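You operate a simulated robot arm through the tools that you are given. There is no shell and no other tool.

The job below is to be done with a simulated robot arm. You get a single attempt, and the scene is never put back.

Task
Plug the red coupling into port 2 and feed both ports at 4 bar.
Fine: latch it before you open the orange handle; set the black pressure knob to 4; port 1 stays open.

It is judged by the outcome, as a careful person would: the job done as asked, and still so three seconds after it is handed in. It fails if anything else is knocked over, pushed out of place, dropped, spilled or broken.

Robot
A 6-joint arm with a two-finger parallel gripper, fixed in place. Base frame: the origin is at the foot of the arm, x ahead of it, y to its left, z up; the work surface is at about z = 0.86. Units: m, rad, N and s.
Its first joint turns from -2.897 to 2.897 rad. Payload 3.43 kg.
Tool frame: the origin (TCP) lies between the finger pads and is the grasp point; the fingertips stand 0.034 m ahead of it; z points along the fingers, y is the line along which they close. The gripper opens to 0.128 m. The fingers are 0.024 m wide and 0.012 m thick; the gripper's body (0.048 by 0.13 m) begins 0.096 m behind the TCP.
Orientation is that of the tool frame in the base frame, as a unit quaternion [w, x, y, z]. With the fingers straight down and closing along the base's y, the tool's x points along the base's -x, its y along +y and its z along -z.

Tools
- The arm moves only by the tool apply_moves. Its argument "plan" is a list of rows, each an object of numbers (a shift or turn left out is 0, a gripper value left out holds the last): "dx", "dy", "dz": the shift along the tool's x, y, z in units of 25 mm (1.0 is 25 mm); "wx", "wy", "wz": the turn, a rotation vector about the tool's x, y, z in units of 5 degrees (1.0 is 5 degrees). In form: [{"dx": .., "dy": .., "dz": .., "wx": .., "wy": .., "wz": ..}, ...]. A call has 1 to 20 rows; each row shifts and turns the commanded pose from where the row before left it, along the tool's axes as they then stand. "gripper" is the closure, from 0 (fully open) to 1 (shut), set as the call begins (left out, the last holds). A call with a number of a shift or a turn outside -1 to 1 is refused whole. A row lasts 0.2 s, in which the tool goes at most 0.05 m and 0.15 rad; a call with a longer step from one row to the next is refused whole, and so is a gripper value outside its range. A pose out of reach is approached as far as the arm can. The call stops where the force on the tool passes 80 N (or 10 N more than at its start, if that is more) or the arm is blocked; 0.2 s more then pass. Each finger travels about 0.153 m/s and halts on what it meets, pressing with about 39 N; the grip force reading is that of the motor and also rises with nothing between the fingers. The clock runs only during rows and for 0.2 s after the last one: add rows that do not move to give the fingers time. It gives the time, the measured TCP pose, the force on the tool (base axes), the opening and the grip force at its end, in the units of the frame above (readings bear some noise), with the torque about the TCP (base axes, N m) and any sound that the robot's microphone picked up.
- Cameras (640 x 400 px; columns grow to the right, rows downward): "scene" is fixed at [0.2189, 0.4994, 1.4463]; the picture's right is [-0.84, -0.55, 0.00], its down [-0.23, 0.36, -0.90] and it looks along [0.49, -0.76, -0.43] (base axes); focal length 338 px, centre (320, 200). "wrist" rides on the gripper at [0.076, -0.011, -0.16] in the tool frame; the picture's right is [0.15, 0.99, 0.00], its down [-0.88, 0.13, -0.46] and it looks along [-0.45, 0.07, 0.89] (tool axes); focal length 234 px, centre (320, 200). There is no depth. A picture from a camera that has moved, and an enlarged one, comes with that camera's place and axes in the base frame and with its lens.
- grab_frame(camera): a new picture of that camera. No time passes.
- close_up(camera, box): a new picture of the part [left, top, right, bottom] of that camera's present view, enlarged. No time passes.
- close_job(): hands the job in; it is judged then, once.

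Nothing tells you positions but the pictures and the camera data. Unless the task says otherwise, let go and move clear before handing in.

The tools are called as name(argument=value, ...) on one line, values as JSON. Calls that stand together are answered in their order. apply_moves: Moves the arm, as the interface text tells. Its arguments: {"type":"object","properties":{"plan":{"type":"array"},"gripper":{"type":"number"}},"required":["plan"]} The other tools are called the same way: grab_frame (camera) takes a picture; close_up (camera, box) takes an enlarged picture of a part of a camera's view; close_job () hands the job in.

At the start:

```text
time_s: 0.0
tcp_pos: [0.5078, -0.3129, 1.1423]
tool_rot: [0.001, 0.0, 1.0, 0.0]
wrist_force: [0.1, 0.2, -0.4]
ft_torque: [0.01, 0.0, 0.05]
gripper_width: 0.1281
grasp_force: 0.0
```

scene: 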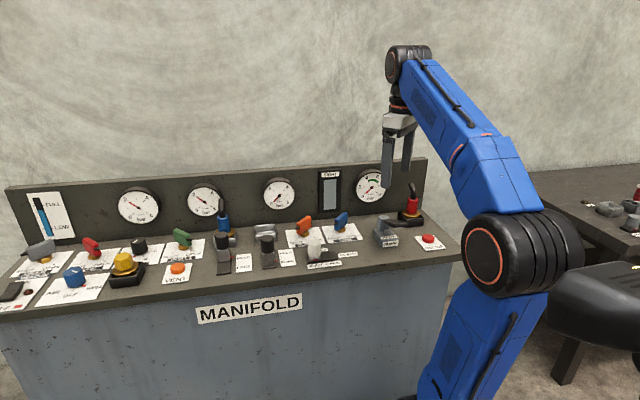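
wrist: 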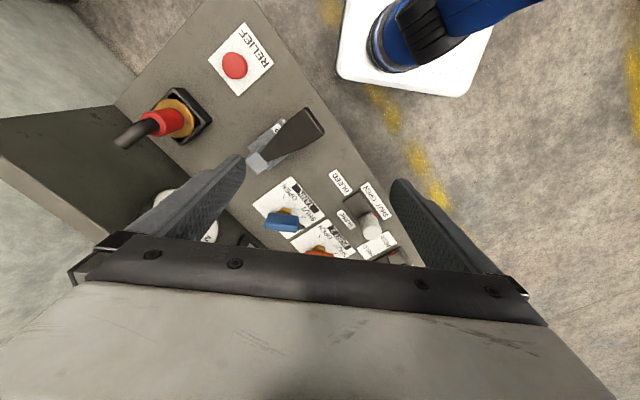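

I see a manifold bench with gauges, coloured handles, couplings and knobs; the red coupling seems to be parked at the right end. I will look closer at the parts before moving.

close_up(camera="scene", box=[340, 160, 460, 260])

close_up(camera="scene", box=[200, 180, 360, 280])

close_up(camera="scene", box=[60, 200, 220, 300])

close_up(camera="scene", box=[0, 180, 160, 310])

close_up(camera="scene", box=[100, 160, 400, 240])

close_up(camera="wrist", box=[100, 0, 420, 270])

```text
4.00 times, centred on (400, 210) of scene
camera zoom: at [0.2189, 0.4994, 1.4463], right [-0.84, -0.55, 0.0], down [-0.23, 0.36, -0.9], along [0.49, -0.76, -0.43], focal length 1351 px, centre (0, 160)
```

zoom: 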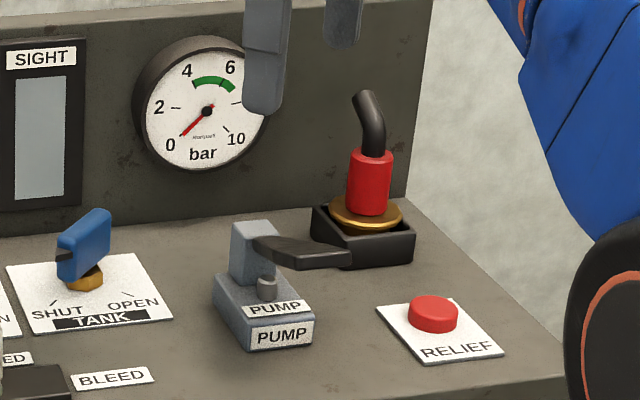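

```text
4.00 times, centred on (280, 230) of scene
camera zoom: at [0.2189, 0.4994, 1.4463], right [-0.84, -0.55, 0.0], down [-0.23, 0.36, -0.9], along [0.49, -0.76, -0.43], focal length 1351 px, centre (480, 80)
```

zoom: 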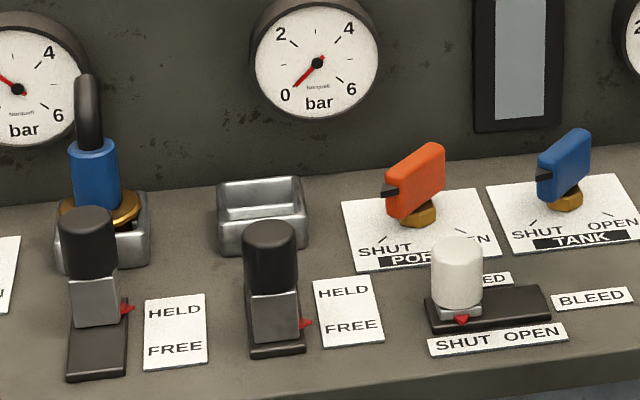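

```text
4.00 times, centred on (140, 250) of scene
camera zoom: at [0.2189, 0.4994, 1.4463], right [-0.84, -0.55, 0.0], down [-0.23, 0.36, -0.9], along [0.49, -0.76, -0.43], focal length 1351 px, centre (1040, 0)
```

zoom: 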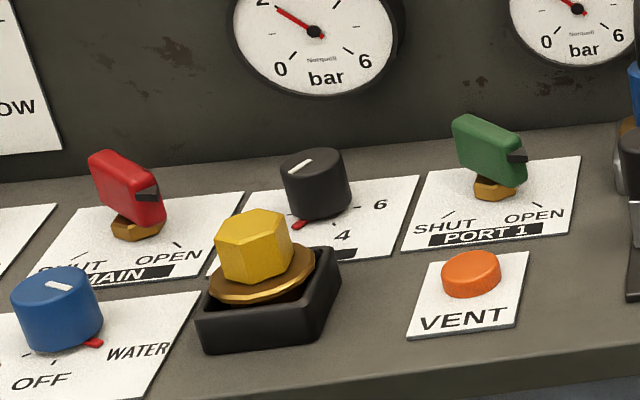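

```text
3.08 times, centred on (80, 245) of scene
camera zoom: at [0.2189, 0.4994, 1.4463], right [-0.84, -0.55, 0.0], down [-0.23, 0.36, -0.9], along [0.49, -0.76, -0.43], focal length 1039 px, centre (1058, 62)
```

zoom: 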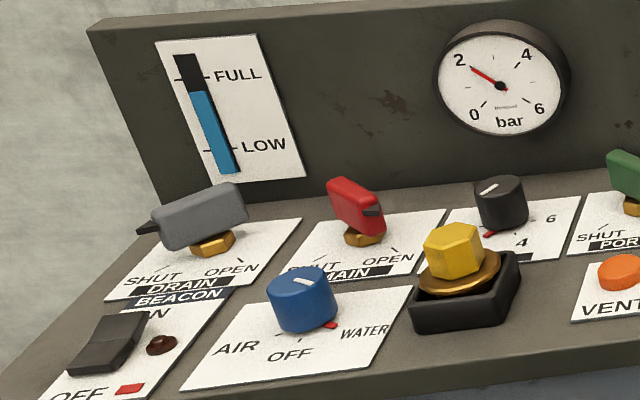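

```text
2.13 times, centred on (250, 200) of scene
camera zoom: at [0.2189, 0.4994, 1.4463], right [-0.84, -0.55, 0.0], down [-0.23, 0.36, -0.9], along [0.49, -0.76, -0.43], focal length 720 px, centre (469, 200)
```

zoom: 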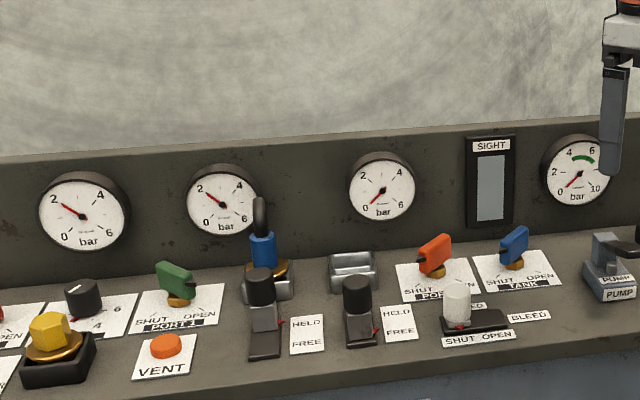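

```text
1.48 times, centred on (260, 135) of wrist
camera zoom: at [0.4328, -0.3245, 1.3023], right [-0.15, 0.99, 0.0], down [0.88, 0.13, 0.46], along [0.45, 0.07, -0.89], focal length 347 px, centre (409, 296)
```

zoom: 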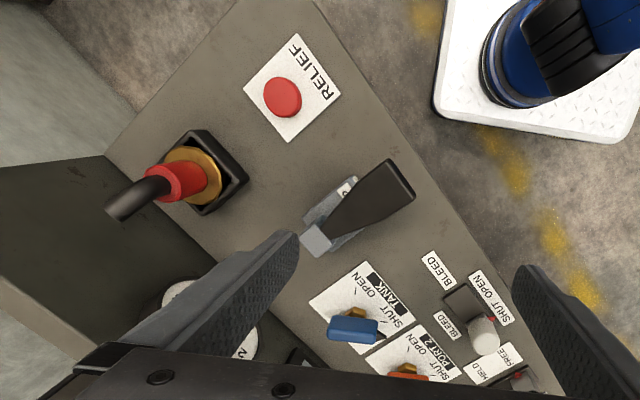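

The red coupling sits in a parking box near (0.53, -0.56). The bench runs diagonally, with its back direction about (0.73, -0.68). The orange PORT 2 and blue handles are shut; the green and red ones are open. Next I turn the tool square to the bench and look at the coupling.

apply_moves(plan=[{"dx": 0.52, "dy": -0.98}, {"dx": 0.52, "dy": -0.98}, {"dx": 0.52, "dy": -0.98}, {"dx": 0.52, "dy": -0.98}, {"dx": 0.52, "dy": -0.98}, {"dx": 0.52, "dy": -0.98}, {"wz": 0.956}, {"wz": 0.956}, {"wz": 0.956}, {"wz": 0.956}, {"wz": 0.956}, {"wz": 0.956}, {"wz": 0.956}, {"wz": 0.956}, {"wz": 0.956}])

grab_frame(camera="wrist")

grab_frame(camera="scene")

```text
time_s: 3.2
tcp_pos: [0.4304, -0.4594, 1.1428]
tool_rot: [0.001, 0.367, 0.93, 0.001]
wrist_force: [0.6, 0.3, -0.1]
ft_torque: [0.02, -0.01, -0.01]
gripper_width: 0.1281
grasp_force: 0.1
```

```text
taken
camera wrist: at [0.3673, -0.4164, 1.3025], right [0.57, 0.82, 0.0], down [0.73, -0.51, 0.46], along [0.38, -0.26, -0.89], focal length 234 px, centre (320, 200)
```

wrist: 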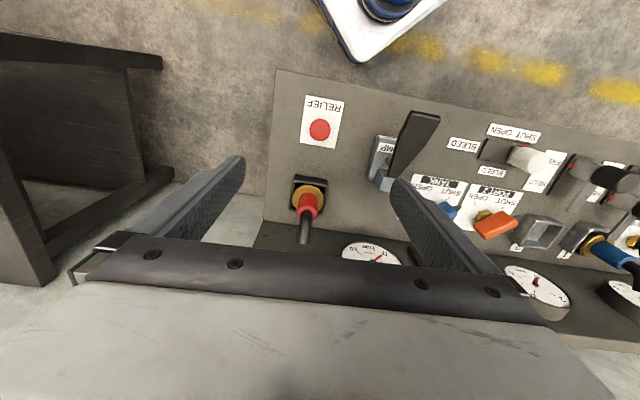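

```text
taken
```

scene: 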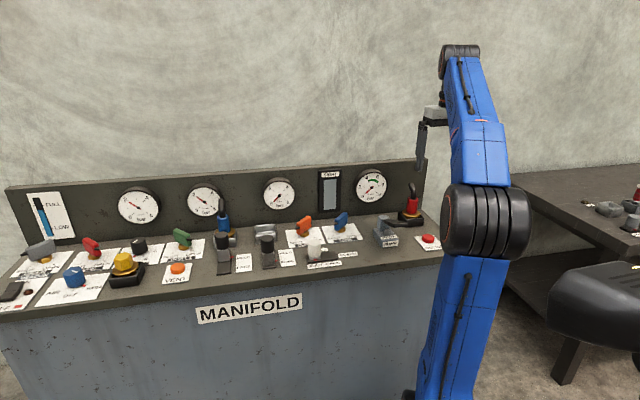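

The tool now lines up with the bench axis at about 46.9°. I zoom in on the coupling and neighbours.

close_up(camera="wrist", box=[250, 150, 370, 250])

close_up(camera="wrist", box=[400, 110, 640, 280])

close_up(camera="scene", box=[380, 160, 450, 250])

```text
4.00 times, centred on (310, 200) of wrist
camera zoom: at [0.3673, -0.4164, 1.3025], right [0.57, 0.82, 0.0], down [0.73, -0.51, 0.46], along [0.38, -0.26, -0.89], focal length 937 px, centre (360, 200)
```

zoom: 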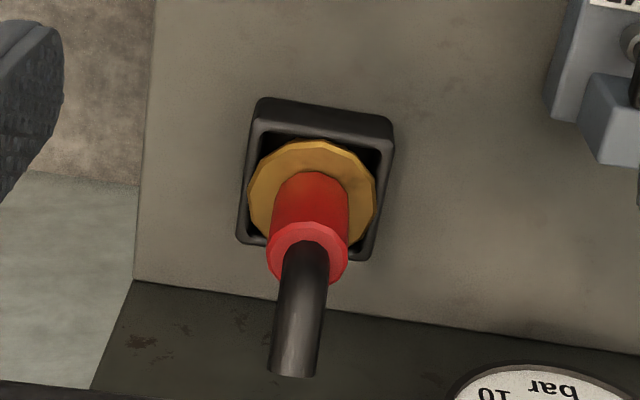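

```text
2.35 times, centred on (520, 195) of wrist
camera zoom: at [0.3673, -0.4164, 1.3025], right [0.57, 0.82, 0.0], down [0.73, -0.51, 0.46], along [0.38, -0.26, -0.89], focal length 551 px, centre (-151, 212)
```

zoom: 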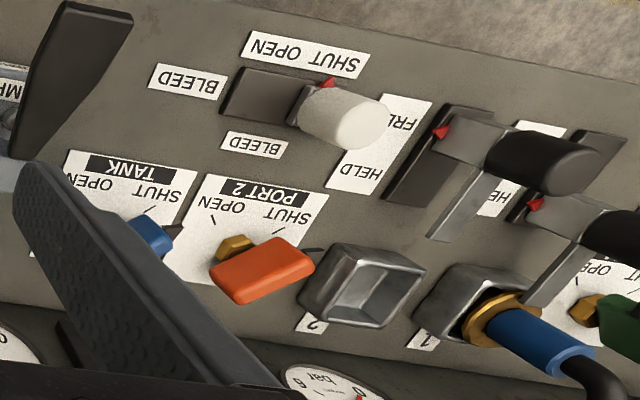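

```text
4.44 times, centred on (415, 205) of scene
camera zoom: at [0.2189, 0.4994, 1.4463], right [-0.84, -0.55, 0.0], down [-0.23, 0.36, -0.9], along [0.49, -0.76, -0.43], focal length 1501 px, centre (-102, 178)
```

zoom: 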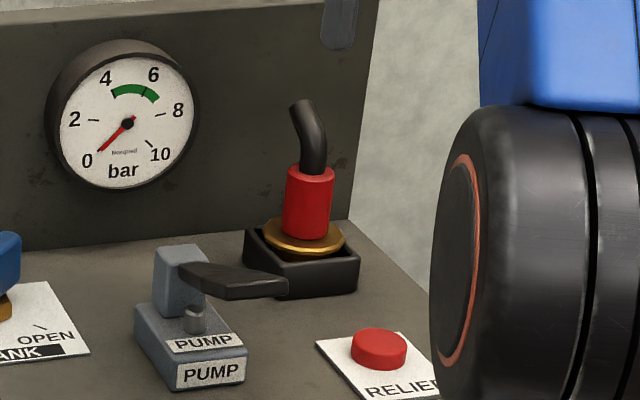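

The coupling's axis comes out at about (0.523, -0.552): the red body spans z 0.905 to 0.953, and the hose leans toward the back panel. I move above it and partly down with the fingers straddling it, then check.

apply_moves(plan=[{"dx": -0.871, "dy": -0.028}, {"dx": -0.871, "dy": -0.028}, {"dx": -0.871, "dy": -0.028}, {"dx": -0.871, "dy": -0.028}, {"dx": -0.871, "dy": -0.028}, {"dx": -0.871, "dy": -0.028}, {"dz": 1}, {"dz": 1}, {"dz": 1}, {"dz": 1}])

grab_frame(camera="wrist")

close_up(camera="scene", box=[360, 130, 460, 240])

```text
time_s: 5.4
tcp_pos: [0.5233, -0.5521, 1.0435]
tool_rot: [0.001, 0.367, 0.93, 0.001]
wrist_force: [0.5, 0.0, 0.1]
ft_torque: [0.04, 0.0, 0.02]
gripper_width: 0.1281
grasp_force: 0.1
```

```text
taken
camera wrist: at [0.4604, -0.509, 1.2038], right [0.57, 0.82, 0.0], down [0.73, -0.51, 0.46], along [0.38, -0.26, -0.89], focal length 234 px, centre (320, 200)
```

wrist: 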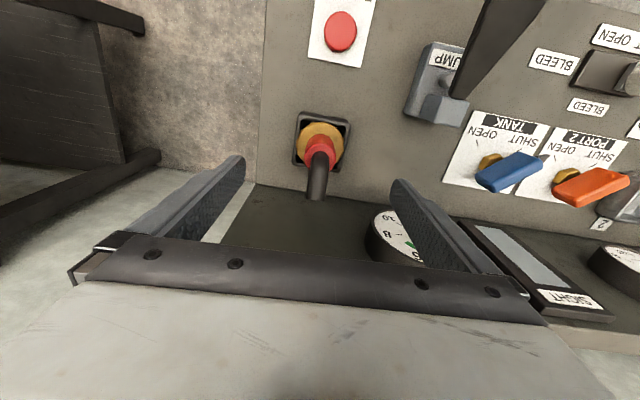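

```text
3.64 times, centred on (410, 185) of scene
camera zoom: at [0.2189, 0.4994, 1.4463], right [-0.84, -0.55, 0.0], down [-0.23, 0.36, -0.9], along [0.49, -0.76, -0.43], focal length 1228 px, centre (-7, 254)
```

zoom: 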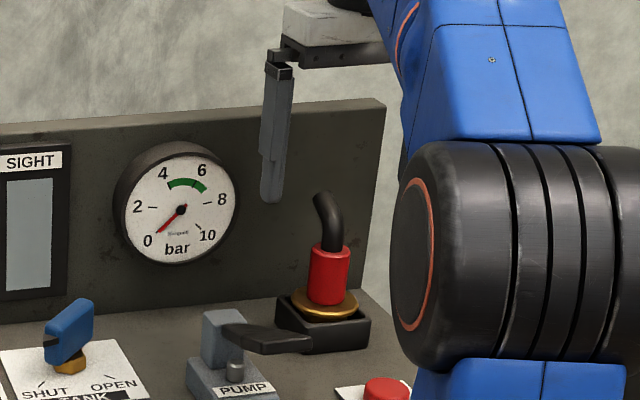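

The alignment checks out. I descend and close on the red body.

apply_moves(plan=[{"dz": 0.985}, {"dz": 0.985}, {"dz": 0.985}, {"dz": 0.985}])

apply_moves(plan=[{}, {}, {}, {}], gripper=1)

grab_frame(camera="wrist")

close_up(camera="scene", box=[360, 130, 460, 240])

```text
time_s: 6.4
tcp_pos: [0.5249, -0.553, 0.9445]
tool_rot: [0.001, 0.367, 0.93, 0.001]
wrist_force: [-1.0, -0.3, -0.3]
ft_torque: [-0.04, -0.02, -0.02]
gripper_width: 0.1278
grasp_force: 0.1
```

```text
time_s: 7.4
tcp_pos: [0.524, -0.5539, 0.9446]
tool_rot: [0.002, 0.367, 0.93, 0.001]
wrist_force: [-0.7, -0.2, 0.1]
ft_torque: [-0.06, 0.06, 0.01]
gripper_width: 0.0355
grasp_force: 39.6
```

```text
taken
camera wrist: at [0.4615, -0.5097, 1.1052], right [0.57, 0.82, 0.0], down [0.73, -0.51, 0.46], along [0.38, -0.26, -0.89], focal length 234 px, centre (320, 200)
```

wrist: 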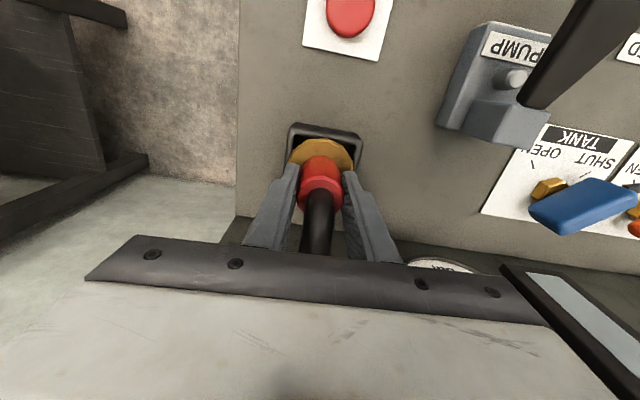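

```text
3.64 times, centred on (410, 185) of scene
camera zoom: at [0.2189, 0.4994, 1.4463], right [-0.84, -0.55, 0.0], down [-0.23, 0.36, -0.9], along [0.49, -0.76, -0.43], focal length 1228 px, centre (-7, 254)
```

zoom: 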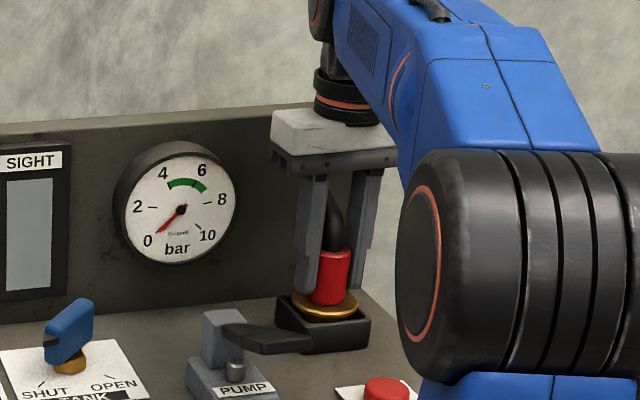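

The coupling is gripped at 35.5 mm. I lift it straight out.

apply_moves(plan=[{"dz": -0.4}, {"dz": -0.6}, {"dz": -1}, {"dz": -1}, {"dz": -1}, {"dz": -1}, {"dz": -1}])

grab_frame(camera="wrist")

close_up(camera="scene", box=[360, 110, 460, 240])

```text
time_s: 9.0
tcp_pos: [0.5236, -0.553, 1.0927]
tool_rot: [0.002, 0.367, 0.93, 0.0]
wrist_force: [-0.6, -0.1, -4.4]
ft_torque: [0.02, -0.02, 0.01]
gripper_width: 0.0354
grasp_force: 38.7
```

```text
taken
camera wrist: at [0.4609, -0.5092, 1.2535], right [0.57, 0.82, 0.0], down [0.73, -0.51, 0.46], along [0.38, -0.26, -0.89], focal length 234 px, centre (320, 200)
```

wrist: 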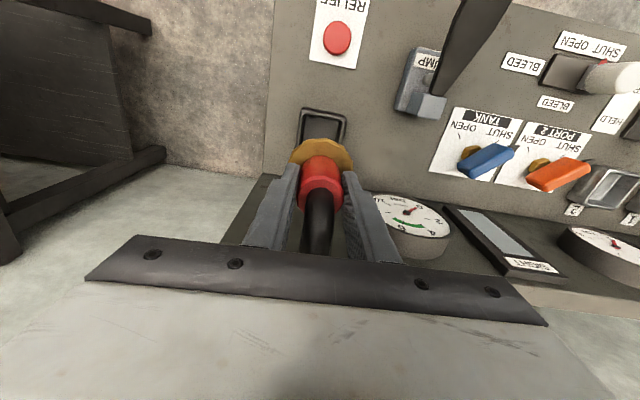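

```text
3.08 times, centred on (410, 175) of scene
camera zoom: at [0.2189, 0.4994, 1.4463], right [-0.84, -0.55, 0.0], down [-0.23, 0.36, -0.9], along [0.49, -0.76, -0.43], focal length 1039 px, centre (43, 277)
```

zoom: 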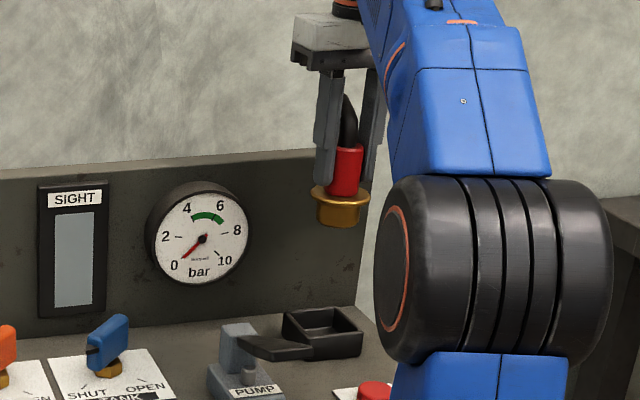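

The plug barrel is free. I carry it along the bench toward port 2 and stop short to locate the socket.

apply_moves(plan=[{"dy": 1}, {"dy": 1}, {"dy": 1}, {"dy": 1}, {"dy": 1}, {"dy": 1}, {"dy": 1}, {"dy": 1}, {"dy": 1}, {"dy": 1}, {"dy": 1}, {"dy": 1}, {"dy": 1}, {"dy": 1}, {"dy": 1}, {"dy": 1}])

grab_frame(camera="wrist")

close_up(camera="wrist", box=[280, 40, 520, 190])

grab_frame(camera="scene")

```text
time_s: 12.4
tcp_pos: [0.7963, -0.2606, 1.0921]
tool_rot: [0.001, 0.367, 0.93, 0.001]
wrist_force: [0.6, -0.5, -3.6]
ft_torque: [0.01, -0.01, 0.03]
gripper_width: 0.0349
grasp_force: 39.0
```

```text
taken
camera wrist: at [0.7335, -0.2167, 1.2536], right [0.57, 0.82, 0.0], down [0.73, -0.51, 0.46], along [0.38, -0.26, -0.89], focal length 234 px, centre (320, 200)
```

wrist: 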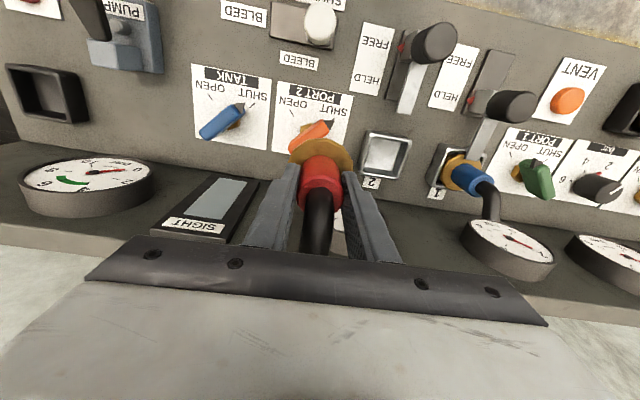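

```text
2.67 times, centred on (400, 115) of wrist
camera zoom: at [0.7335, -0.2167, 1.2536], right [0.57, 0.82, 0.0], down [0.73, -0.51, 0.46], along [0.38, -0.26, -0.89], focal length 624 px, centre (107, 427)
```

zoom: 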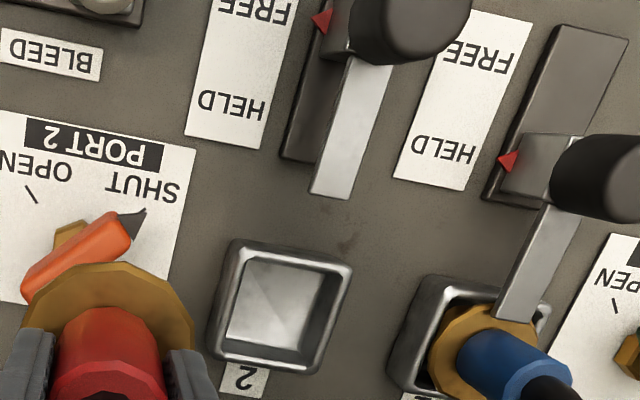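

```text
taken
```

scene: 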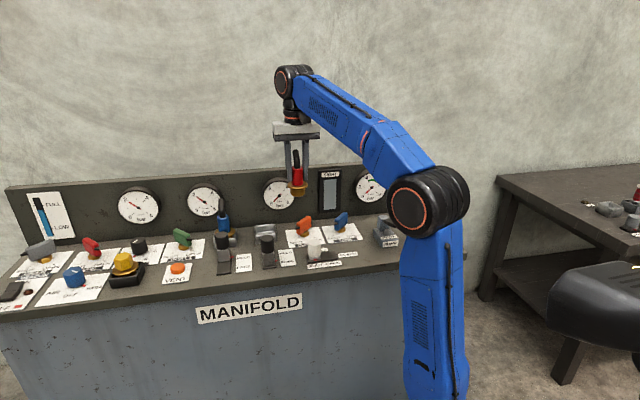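

Socket 2 is near (0.876, -0.191), rim z about 0.893. I slide to be in line with it but about 0.1 m in front, to measure again with parallax.

apply_moves(plan=[{"dx": 0.9, "dy": 0.84}, {"dx": 0.9, "dy": 0.84}, {"dx": 0.9, "dy": 0.84}, {"dx": 0.9, "dy": 0.84}, {"dy": 0.84}, {}])

grab_frame(camera="wrist")

close_up(camera="wrist", box=[260, 60, 420, 160])

close_up(camera="wrist", box=[400, 0, 640, 150])

```text
time_s: 13.8
tcp_pos: [0.8035, -0.1232, 1.0949]
tool_rot: [0.001, 0.367, 0.93, 0.001]
wrist_force: [0.2, 0.4, -4.9]
ft_torque: [-0.01, -0.01, 0.01]
gripper_width: 0.0355
grasp_force: 38.8
```

```text
taken
camera wrist: at [0.7409, -0.0795, 1.2555], right [0.57, 0.82, 0.0], down [0.73, -0.51, 0.46], along [0.38, -0.26, -0.89], focal length 234 px, centre (320, 200)
```

wrist: 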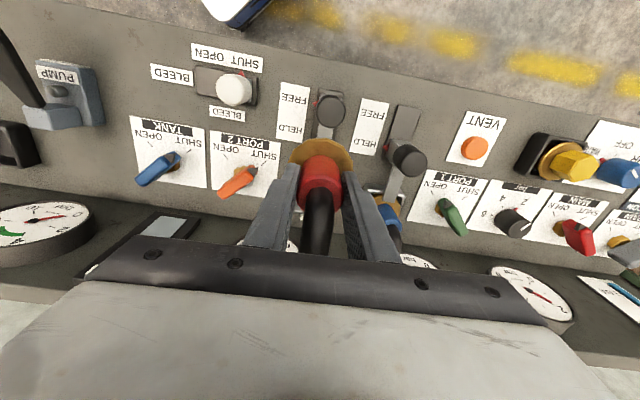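

```text
4.00 times, centred on (340, 110) of wrist
camera zoom: at [0.7409, -0.0795, 1.2555], right [0.57, 0.82, 0.0], down [0.73, -0.51, 0.46], along [0.38, -0.26, -0.89], focal length 937 px, centre (240, 560)
```

zoom: 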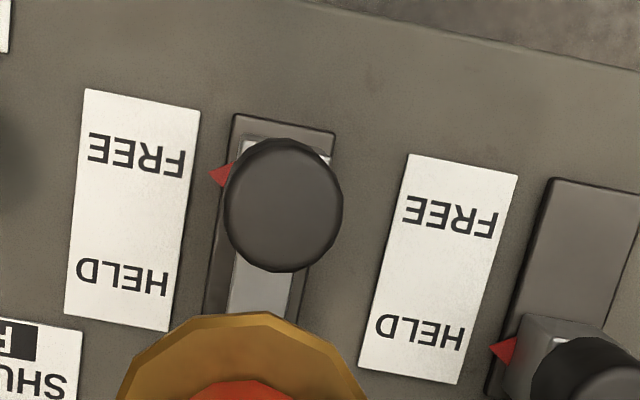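

```text
2.67 times, centred on (520, 75) of wrist
camera zoom: at [0.7409, -0.0795, 1.2555], right [0.57, 0.82, 0.0], down [0.73, -0.51, 0.46], along [0.38, -0.26, -0.89], focal length 624 px, centre (-213, 533)
```

zoom: 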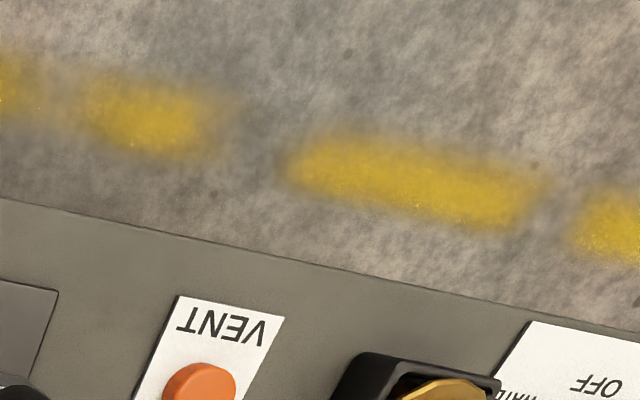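

The held plug hides the socket from here. I shift further left along the bench so the socket shows on the other side, giving opposite parallax and also a view of the pressure knob.

apply_moves(plan=[{"dx": -1, "dy": 1}, {"dx": -1, "dy": 1}, {"dx": -1, "dy": 1}, {"dx": -1, "dy": 1}, {}])

grab_frame(camera="wrist")

close_up(camera="wrist", box=[180, 60, 340, 160])

close_up(camera="wrist", box=[340, 50, 500, 150])

close_up(camera="wrist", box=[480, 80, 640, 180])

```text
time_s: 15.0
tcp_pos: [0.9444, -0.1172, 1.0928]
tool_rot: [0.001, 0.367, 0.93, 0.001]
wrist_force: [-0.1, 0.0, -3.9]
ft_torque: [0.01, -0.01, -0.01]
gripper_width: 0.0351
grasp_force: 39.1
```

```text
taken
camera wrist: at [0.8814, -0.0736, 1.2534], right [0.57, 0.82, 0.0], down [0.73, -0.51, 0.46], along [0.38, -0.26, -0.89], focal length 234 px, centre (320, 200)
```

wrist: 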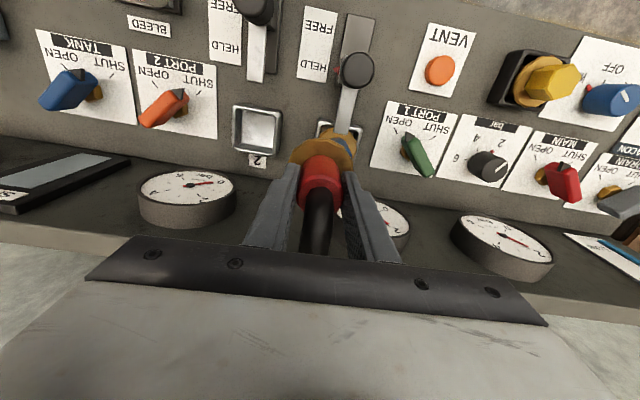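

```text
4.00 times, centred on (260, 110) of wrist
camera zoom: at [0.8814, -0.0736, 1.2534], right [0.57, 0.82, 0.0], down [0.73, -0.51, 0.46], along [0.38, -0.26, -0.89], focal length 937 px, centre (560, 560)
```

zoom: 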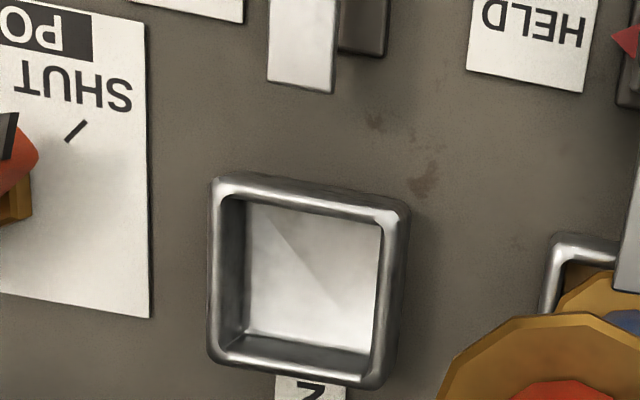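

```text
4.00 times, centred on (420, 100) of wrist
camera zoom: at [0.8814, -0.0736, 1.2534], right [0.57, 0.82, 0.0], down [0.73, -0.51, 0.46], along [0.38, -0.26, -0.89], focal length 937 px, centre (-80, 600)
```

zoom: 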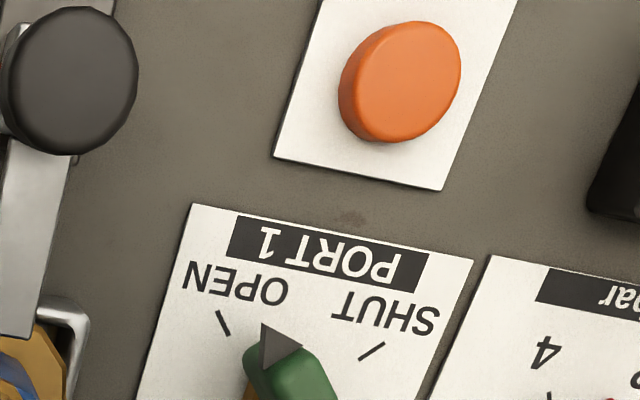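

```text
4.00 times, centred on (560, 130) of wrist
camera zoom: at [0.8814, -0.0736, 1.2534], right [0.57, 0.82, 0.0], down [0.73, -0.51, 0.46], along [0.38, -0.26, -0.89], focal length 937 px, centre (-640, 480)
```

zoom: 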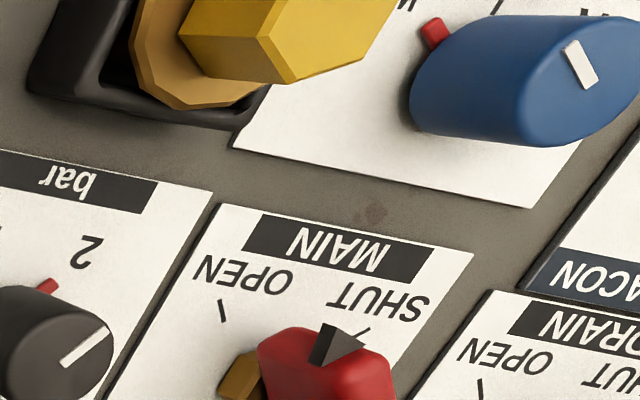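

The pressure knob now points at 2, and socket 2 looks to be centred near (0.882, -0.191). I check how the plug sits in the fingers before inserting.

close_up(camera="wrist", box=[240, 120, 400, 220])

close_up(camera="scene", box=[180, 110, 320, 260])

```text
4.00 times, centred on (320, 170) of wrist
camera zoom: at [0.8814, -0.0736, 1.2534], right [0.57, 0.82, 0.0], down [0.73, -0.51, 0.46], along [0.38, -0.26, -0.89], focal length 937 px, centre (320, 320)
```

zoom: 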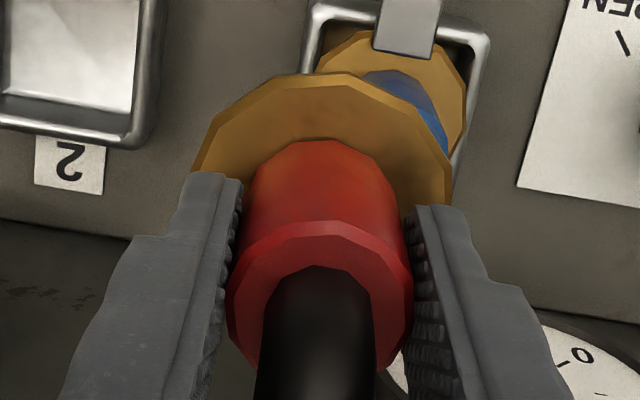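

```text
2.67 times, centred on (250, 185) of scene
camera zoom: at [0.2189, 0.4994, 1.4463], right [-0.84, -0.55, 0.0], down [-0.23, 0.36, -0.9], along [0.49, -0.76, -0.43], focal length 900 px, centre (507, 240)
```

zoom: 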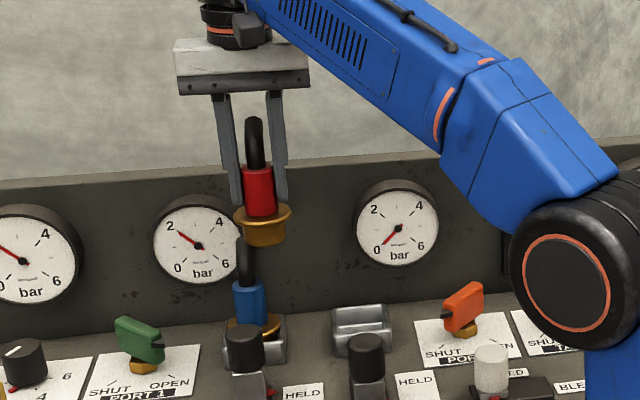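

The plug sits about 2–3 mm toward the front of the TCP. I move to just above socket 2 and stop above the rim to check the line-up.

apply_moves(plan=[{"dx": -0.08, "dy": -0.961}, {"dx": -0.08, "dy": -0.961}, {"dx": -0.08, "dy": -0.961}, {"dx": -0.08, "dy": -0.961}, {}, {"dz": 0.9}, {"dz": 0.9}, {"dz": 0.9}, {"dz": 0.9}, {"dz": 0.5}, {}])

grab_frame(camera="wrist")

close_up(camera="wrist", box=[240, 90, 400, 190])

close_up(camera="scene", box=[200, 160, 320, 260])

```text
time_s: 17.4
tcp_pos: [0.8859, -0.1928, 0.9927]
tool_rot: [0.001, 0.368, 0.93, 0.0]
wrist_force: [0.1, -0.1, -3.3]
ft_torque: [0.01, 0.01, -0.04]
gripper_width: 0.0353
grasp_force: 38.6
```

```text
taken
camera wrist: at [0.823, -0.1498, 1.1527], right [0.57, 0.82, 0.0], down [0.73, -0.51, 0.46], along [0.38, -0.26, -0.89], focal length 234 px, centre (320, 200)
```

wrist: 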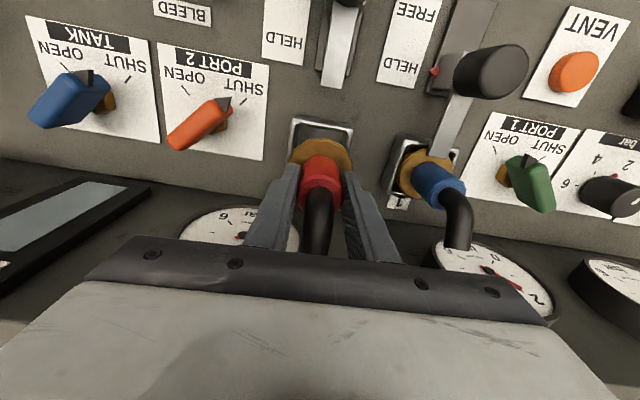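

```text
4.00 times, centred on (320, 140) of wrist
camera zoom: at [0.823, -0.1498, 1.1527], right [0.57, 0.82, 0.0], down [0.73, -0.51, 0.46], along [0.38, -0.26, -0.89], focal length 937 px, centre (320, 440)
```

zoom: 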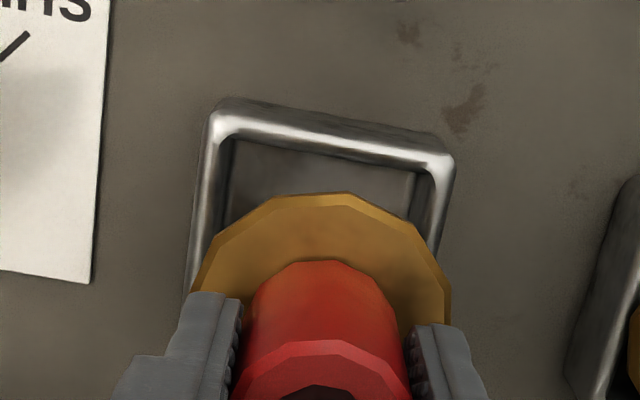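

```text
4.00 times, centred on (260, 210) of scene
camera zoom: at [0.2189, 0.4994, 1.4463], right [-0.84, -0.55, 0.0], down [-0.23, 0.36, -0.9], along [0.49, -0.76, -0.43], focal length 1351 px, centre (560, 160)
```

zoom: 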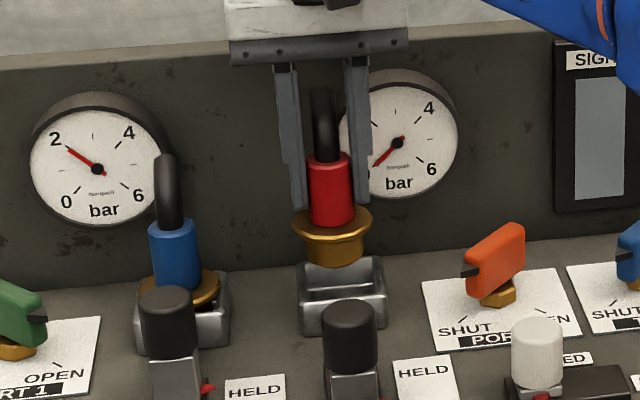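

The plug lines up with the opening to within about 2 mm. I correct that and lower it in gentle stages.

apply_moves(plan=[{"dx": -0.04, "dy": -0.08}, {"dz": 0.4}, {"dz": 0.4}, {"dz": 0.4}, {"dz": 0.4}])

close_up(camera="wrist", box=[240, 90, 400, 190])

close_up(camera="scene", box=[200, 160, 320, 260])

```text
time_s: 18.6
tcp_pos: [0.8828, -0.1963, 0.9507]
tool_rot: [0.001, 0.368, 0.93, 0.001]
wrist_force: [-0.2, 0.2, -4.0]
ft_torque: [-0.02, 0.03, -0.01]
gripper_width: 0.0354
grasp_force: 38.8
```

```text
4.00 times, centred on (320, 140) of wrist
camera zoom: at [0.8205, -0.1519, 1.1117], right [0.57, 0.82, 0.0], down [0.73, -0.51, 0.46], along [0.38, -0.26, -0.89], focal length 937 px, centre (320, 440)
```

zoom: 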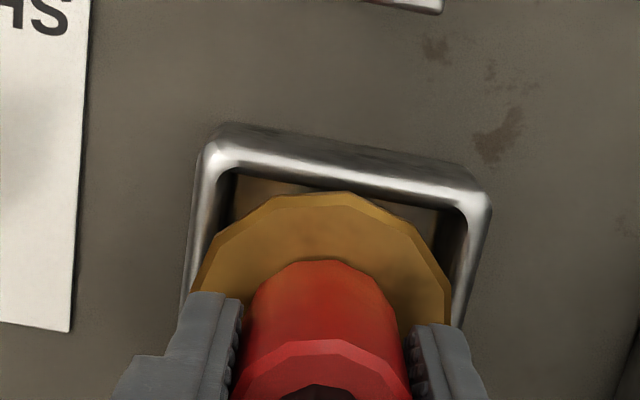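

```text
4.00 times, centred on (260, 210) of scene
camera zoom: at [0.2189, 0.4994, 1.4463], right [-0.84, -0.55, 0.0], down [-0.23, 0.36, -0.9], along [0.49, -0.76, -0.43], focal length 1351 px, centre (560, 160)
```

zoom: 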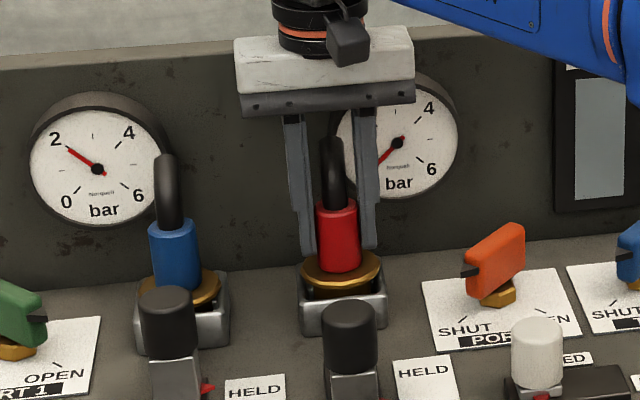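

The barrel is entering the socket. I nudge 2 mm toward the panel and press down gently until it seats.

apply_moves(plan=[{"dx": -0.07, "dy": 0.04}, {"dz": 0.15}, {"dz": 0.15}, {}])

close_up(camera="scene", box=[200, 160, 320, 260])

close_up(camera="wrist", box=[240, 90, 480, 240])

```text
time_s: 19.6
tcp_pos: [0.8844, -0.1952, 0.9481]
tool_rot: [0.003, 0.367, 0.93, 0.001]
wrist_force: [4.4, -0.4, 38.1]
ft_torque: [-0.54, 0.13, 0.08]
gripper_width: 0.0354
grasp_force: 39.2
```

```text
4.00 times, centred on (260, 210) of scene
camera zoom: at [0.2189, 0.4994, 1.4463], right [-0.84, -0.55, 0.0], down [-0.23, 0.36, -0.9], along [0.49, -0.76, -0.43], focal length 1351 px, centre (560, 160)
```

zoom: 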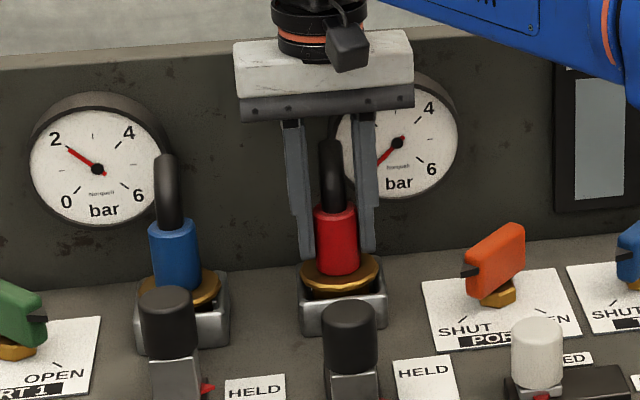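

```text
2.67 times, centred on (360, 165) of wrist
camera zoom: at [0.8216, -0.152, 1.1074], right [0.57, 0.82, 0.0], down [0.73, -0.51, 0.46], along [0.38, -0.26, -0.89], focal length 624 px, centre (213, 293)
```

zoom: 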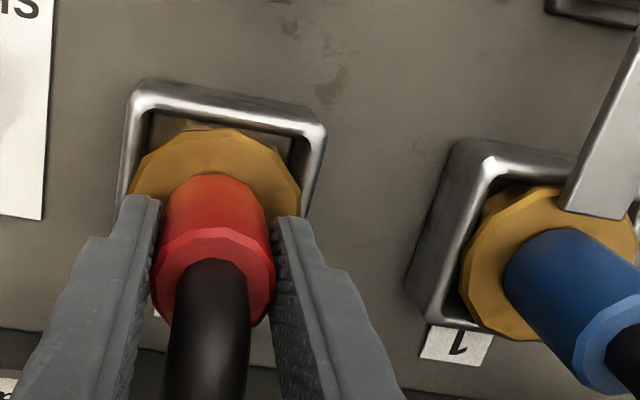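

There is 38 N of contact at z = 0.948. I compare the seating height with the blue coupling before pushing more.

close_up(camera="scene", box=[225, 200, 305, 250])

close_up(camera="wrist", box=[280, 100, 360, 150])

```text
8.00 times, centred on (265, 225) of scene
camera zoom: at [0.2189, 0.4994, 1.4463], right [-0.84, -0.55, 0.0], down [-0.23, 0.36, -0.9], along [0.49, -0.76, -0.43], focal length 2701 px, centre (760, 0)
```

zoom: 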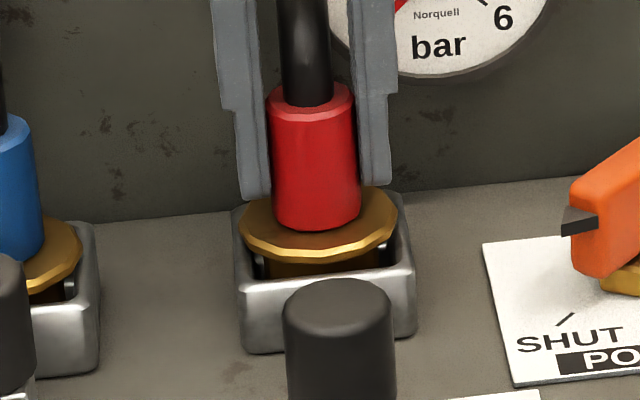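

```text
8.00 times, centred on (320, 125) of wrist
camera zoom: at [0.8216, -0.152, 1.1074], right [0.57, 0.82, 0.0], down [0.73, -0.51, 0.46], along [0.38, -0.26, -0.89], focal length 1873 px, centre (320, 800)
```

zoom: 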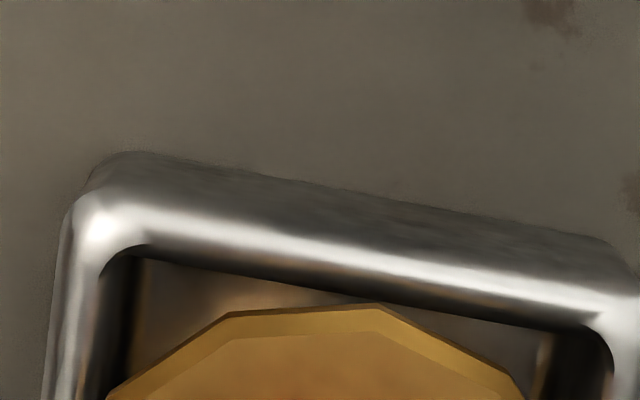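

The height is nearly that of the blue one, perhaps 1–2 mm proud. The contact torque hints at an edge touching on the -e side, so I nudge slightly +e/+n and see whether it drops.

apply_moves(plan=[{"dy": 0.06}, {"dx": -0.04}, {}])

apply_moves(plan=[{"dz": 0.1}, {}])

close_up(camera="scene", box=[225, 200, 305, 250])

```text
time_s: 20.4
tcp_pos: [0.8863, -0.196, 0.9479]
tool_rot: [0.002, 0.367, 0.93, 0.0]
wrist_force: [-15.1, -6.0, 38.8]
ft_torque: [-0.72, 1.34, -0.03]
gripper_width: 0.035
grasp_force: 38.7
```

```text
time_s: 21.0
tcp_pos: [0.885, -0.1963, 0.9455]
tool_rot: [0.005, 0.367, 0.93, 0.001]
wrist_force: [-14.7, -4.0, 71.4]
ft_torque: [-1.22, 1.75, -0.14]
gripper_width: 0.0353
grasp_force: 38.8
```

```text
8.00 times, centred on (265, 225) of scene
camera zoom: at [0.2189, 0.4994, 1.4463], right [-0.84, -0.55, 0.0], down [-0.23, 0.36, -0.9], along [0.49, -0.76, -0.43], focal length 2701 px, centre (760, 0)
```

zoom: 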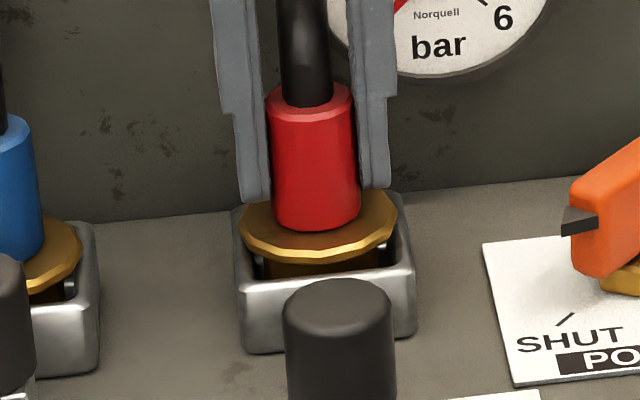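

The sideways force says the barrel is snug in its bore and the downward contact is firm. I undo the nudge, ease the load, and compare heights with the blue coupling.

apply_moves(plan=[{"dy": -0.05, "dx": 0.03, "dz": -0.2}, {}])

close_up(camera="scene", box=[200, 195, 280, 245])

close_up(camera="wrist", box=[260, 90, 500, 240])

```text
time_s: 21.6
tcp_pos: [0.886, -0.1955, 0.946]
tool_rot: [0.001, 0.366, 0.931, 0.001]
wrist_force: [-4.9, -2.5, 29.5]
ft_torque: [-0.51, 0.54, 0.0]
gripper_width: 0.0347
grasp_force: 38.8
```

```text
8.00 times, centred on (240, 220) of scene
camera zoom: at [0.2189, 0.4994, 1.4463], right [-0.84, -0.55, 0.0], down [-0.23, 0.36, -0.9], along [0.49, -0.76, -0.43], focal length 2701 px, centre (960, 40)
```

zoom: 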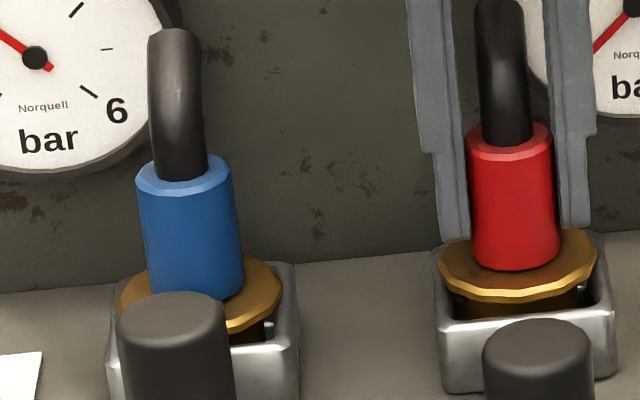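

```text
2.67 times, centred on (380, 165) of wrist
camera zoom: at [0.8229, -0.1522, 1.1065], right [0.57, 0.82, 0.0], down [0.73, -0.51, 0.46], along [0.38, -0.26, -0.89], focal length 624 px, centre (160, 293)
```

zoom: 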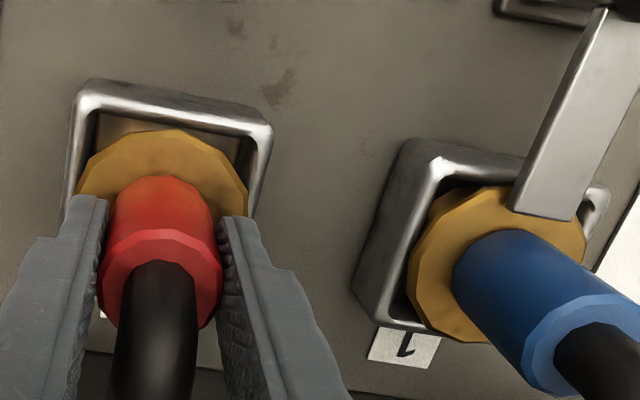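

The seating looks comparable with blue; pushing harder only slips the fingers. I release with a partial opening so the neighbours are not touched, and see how it settles.

apply_moves(plan=[{}, {}, {}], gripper=0.6)

close_up(camera="scene", box=[200, 195, 280, 245])

close_up(camera="wrist", box=[260, 90, 500, 240])

```text
time_s: 22.4
tcp_pos: [0.8853, -0.1959, 0.9454]
tool_rot: [0.001, 0.367, 0.93, 0.002]
wrist_force: [0.0, -0.6, -0.5]
ft_torque: [0.04, 0.01, 0.0]
gripper_width: 0.0513
grasp_force: 0.0
```

```text
8.00 times, centred on (240, 220) of scene
camera zoom: at [0.2189, 0.4994, 1.4463], right [-0.84, -0.55, 0.0], down [-0.23, 0.36, -0.9], along [0.49, -0.76, -0.43], focal length 2701 px, centre (960, 40)
```

zoom: 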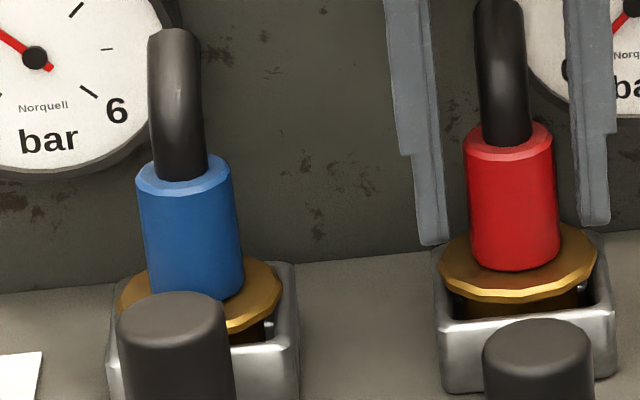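

```text
2.67 times, centred on (380, 165) of wrist
camera zoom: at [0.8235, -0.1525, 1.1062], right [0.57, 0.82, 0.0], down [0.73, -0.51, 0.46], along [0.38, -0.26, -0.89], focal length 624 px, centre (160, 293)
```

zoom: 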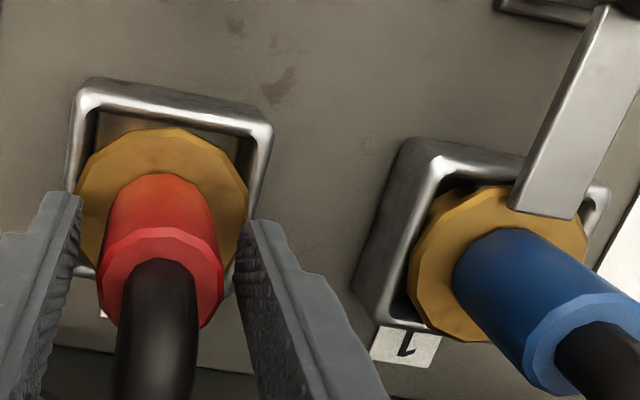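

It stays put and upright. I press on the flange with both fingertips to make sure it is fully home.

apply_moves(plan=[{}, {"dz": 0.12}, {"dz": 0.12}, {}], gripper=0.66)

close_up(camera="scene", box=[200, 195, 280, 245])

```text
time_s: 23.4
tcp_pos: [0.8859, -0.1955, 0.9401]
tool_rot: [0.001, 0.367, 0.93, 0.001]
wrist_force: [0.4, 0.5, -0.2]
ft_torque: [-0.01, 0.01, 0.0]
gripper_width: 0.0435
grasp_force: 0.2
```

```text
8.00 times, centred on (240, 220) of scene
camera zoom: at [0.2189, 0.4994, 1.4463], right [-0.84, -0.55, 0.0], down [-0.23, 0.36, -0.9], along [0.49, -0.76, -0.43], focal length 2701 px, centre (960, 40)
```

zoom: 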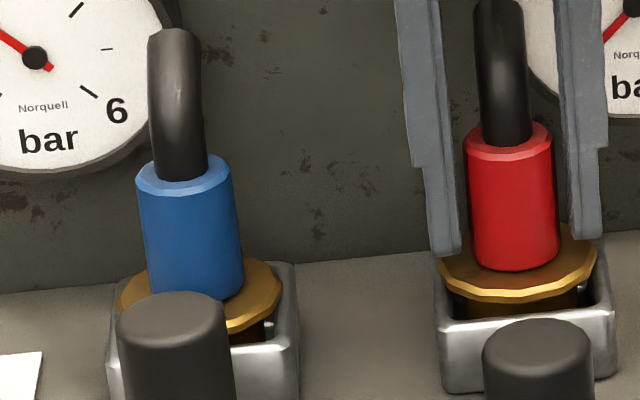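

apply_moves(plan=[{"dz": 0.12}, {}])

apply_moves(plan=[{"dz": 0.12}, {}])

apply_moves(plan=[{"dz": 0.12}, {}])

close_up(camera="scene", box=[200, 195, 280, 245])

```text
time_s: 24.0
tcp_pos: [0.8859, -0.1959, 0.9368]
tool_rot: [0.001, 0.367, 0.93, 0.0]
wrist_force: [0.7, 0.6, -0.2]
ft_torque: [-0.01, -0.01, 0.01]
gripper_width: 0.0435
grasp_force: 0.1
```

```text
time_s: 24.6
tcp_pos: [0.8855, -0.195, 0.9354]
tool_rot: [0.002, 0.368, 0.93, 0.001]
wrist_force: [3.1, -2.9, 11.1]
ft_torque: [-0.17, 0.02, 0.02]
gripper_width: 0.0438
grasp_force: 0.0
```

```text
time_s: 25.2
tcp_pos: [0.886, -0.1959, 0.9354]
tool_rot: [0.005, 0.367, 0.93, 0.002]
wrist_force: [13.5, -7.6, 55.1]
ft_torque: [-0.61, -0.08, 0.13]
gripper_width: 0.0435
grasp_force: 0.4
```

```text
8.00 times, centred on (240, 220) of scene
camera zoom: at [0.2189, 0.4994, 1.4463], right [-0.84, -0.55, 0.0], down [-0.23, 0.36, -0.9], along [0.49, -0.76, -0.43], focal length 2701 px, centre (960, 40)
```

zoom: 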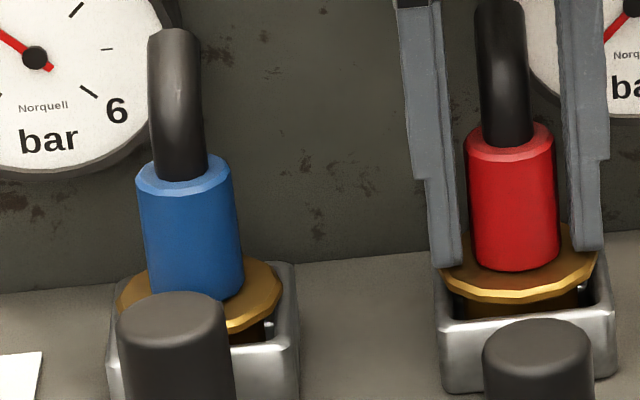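

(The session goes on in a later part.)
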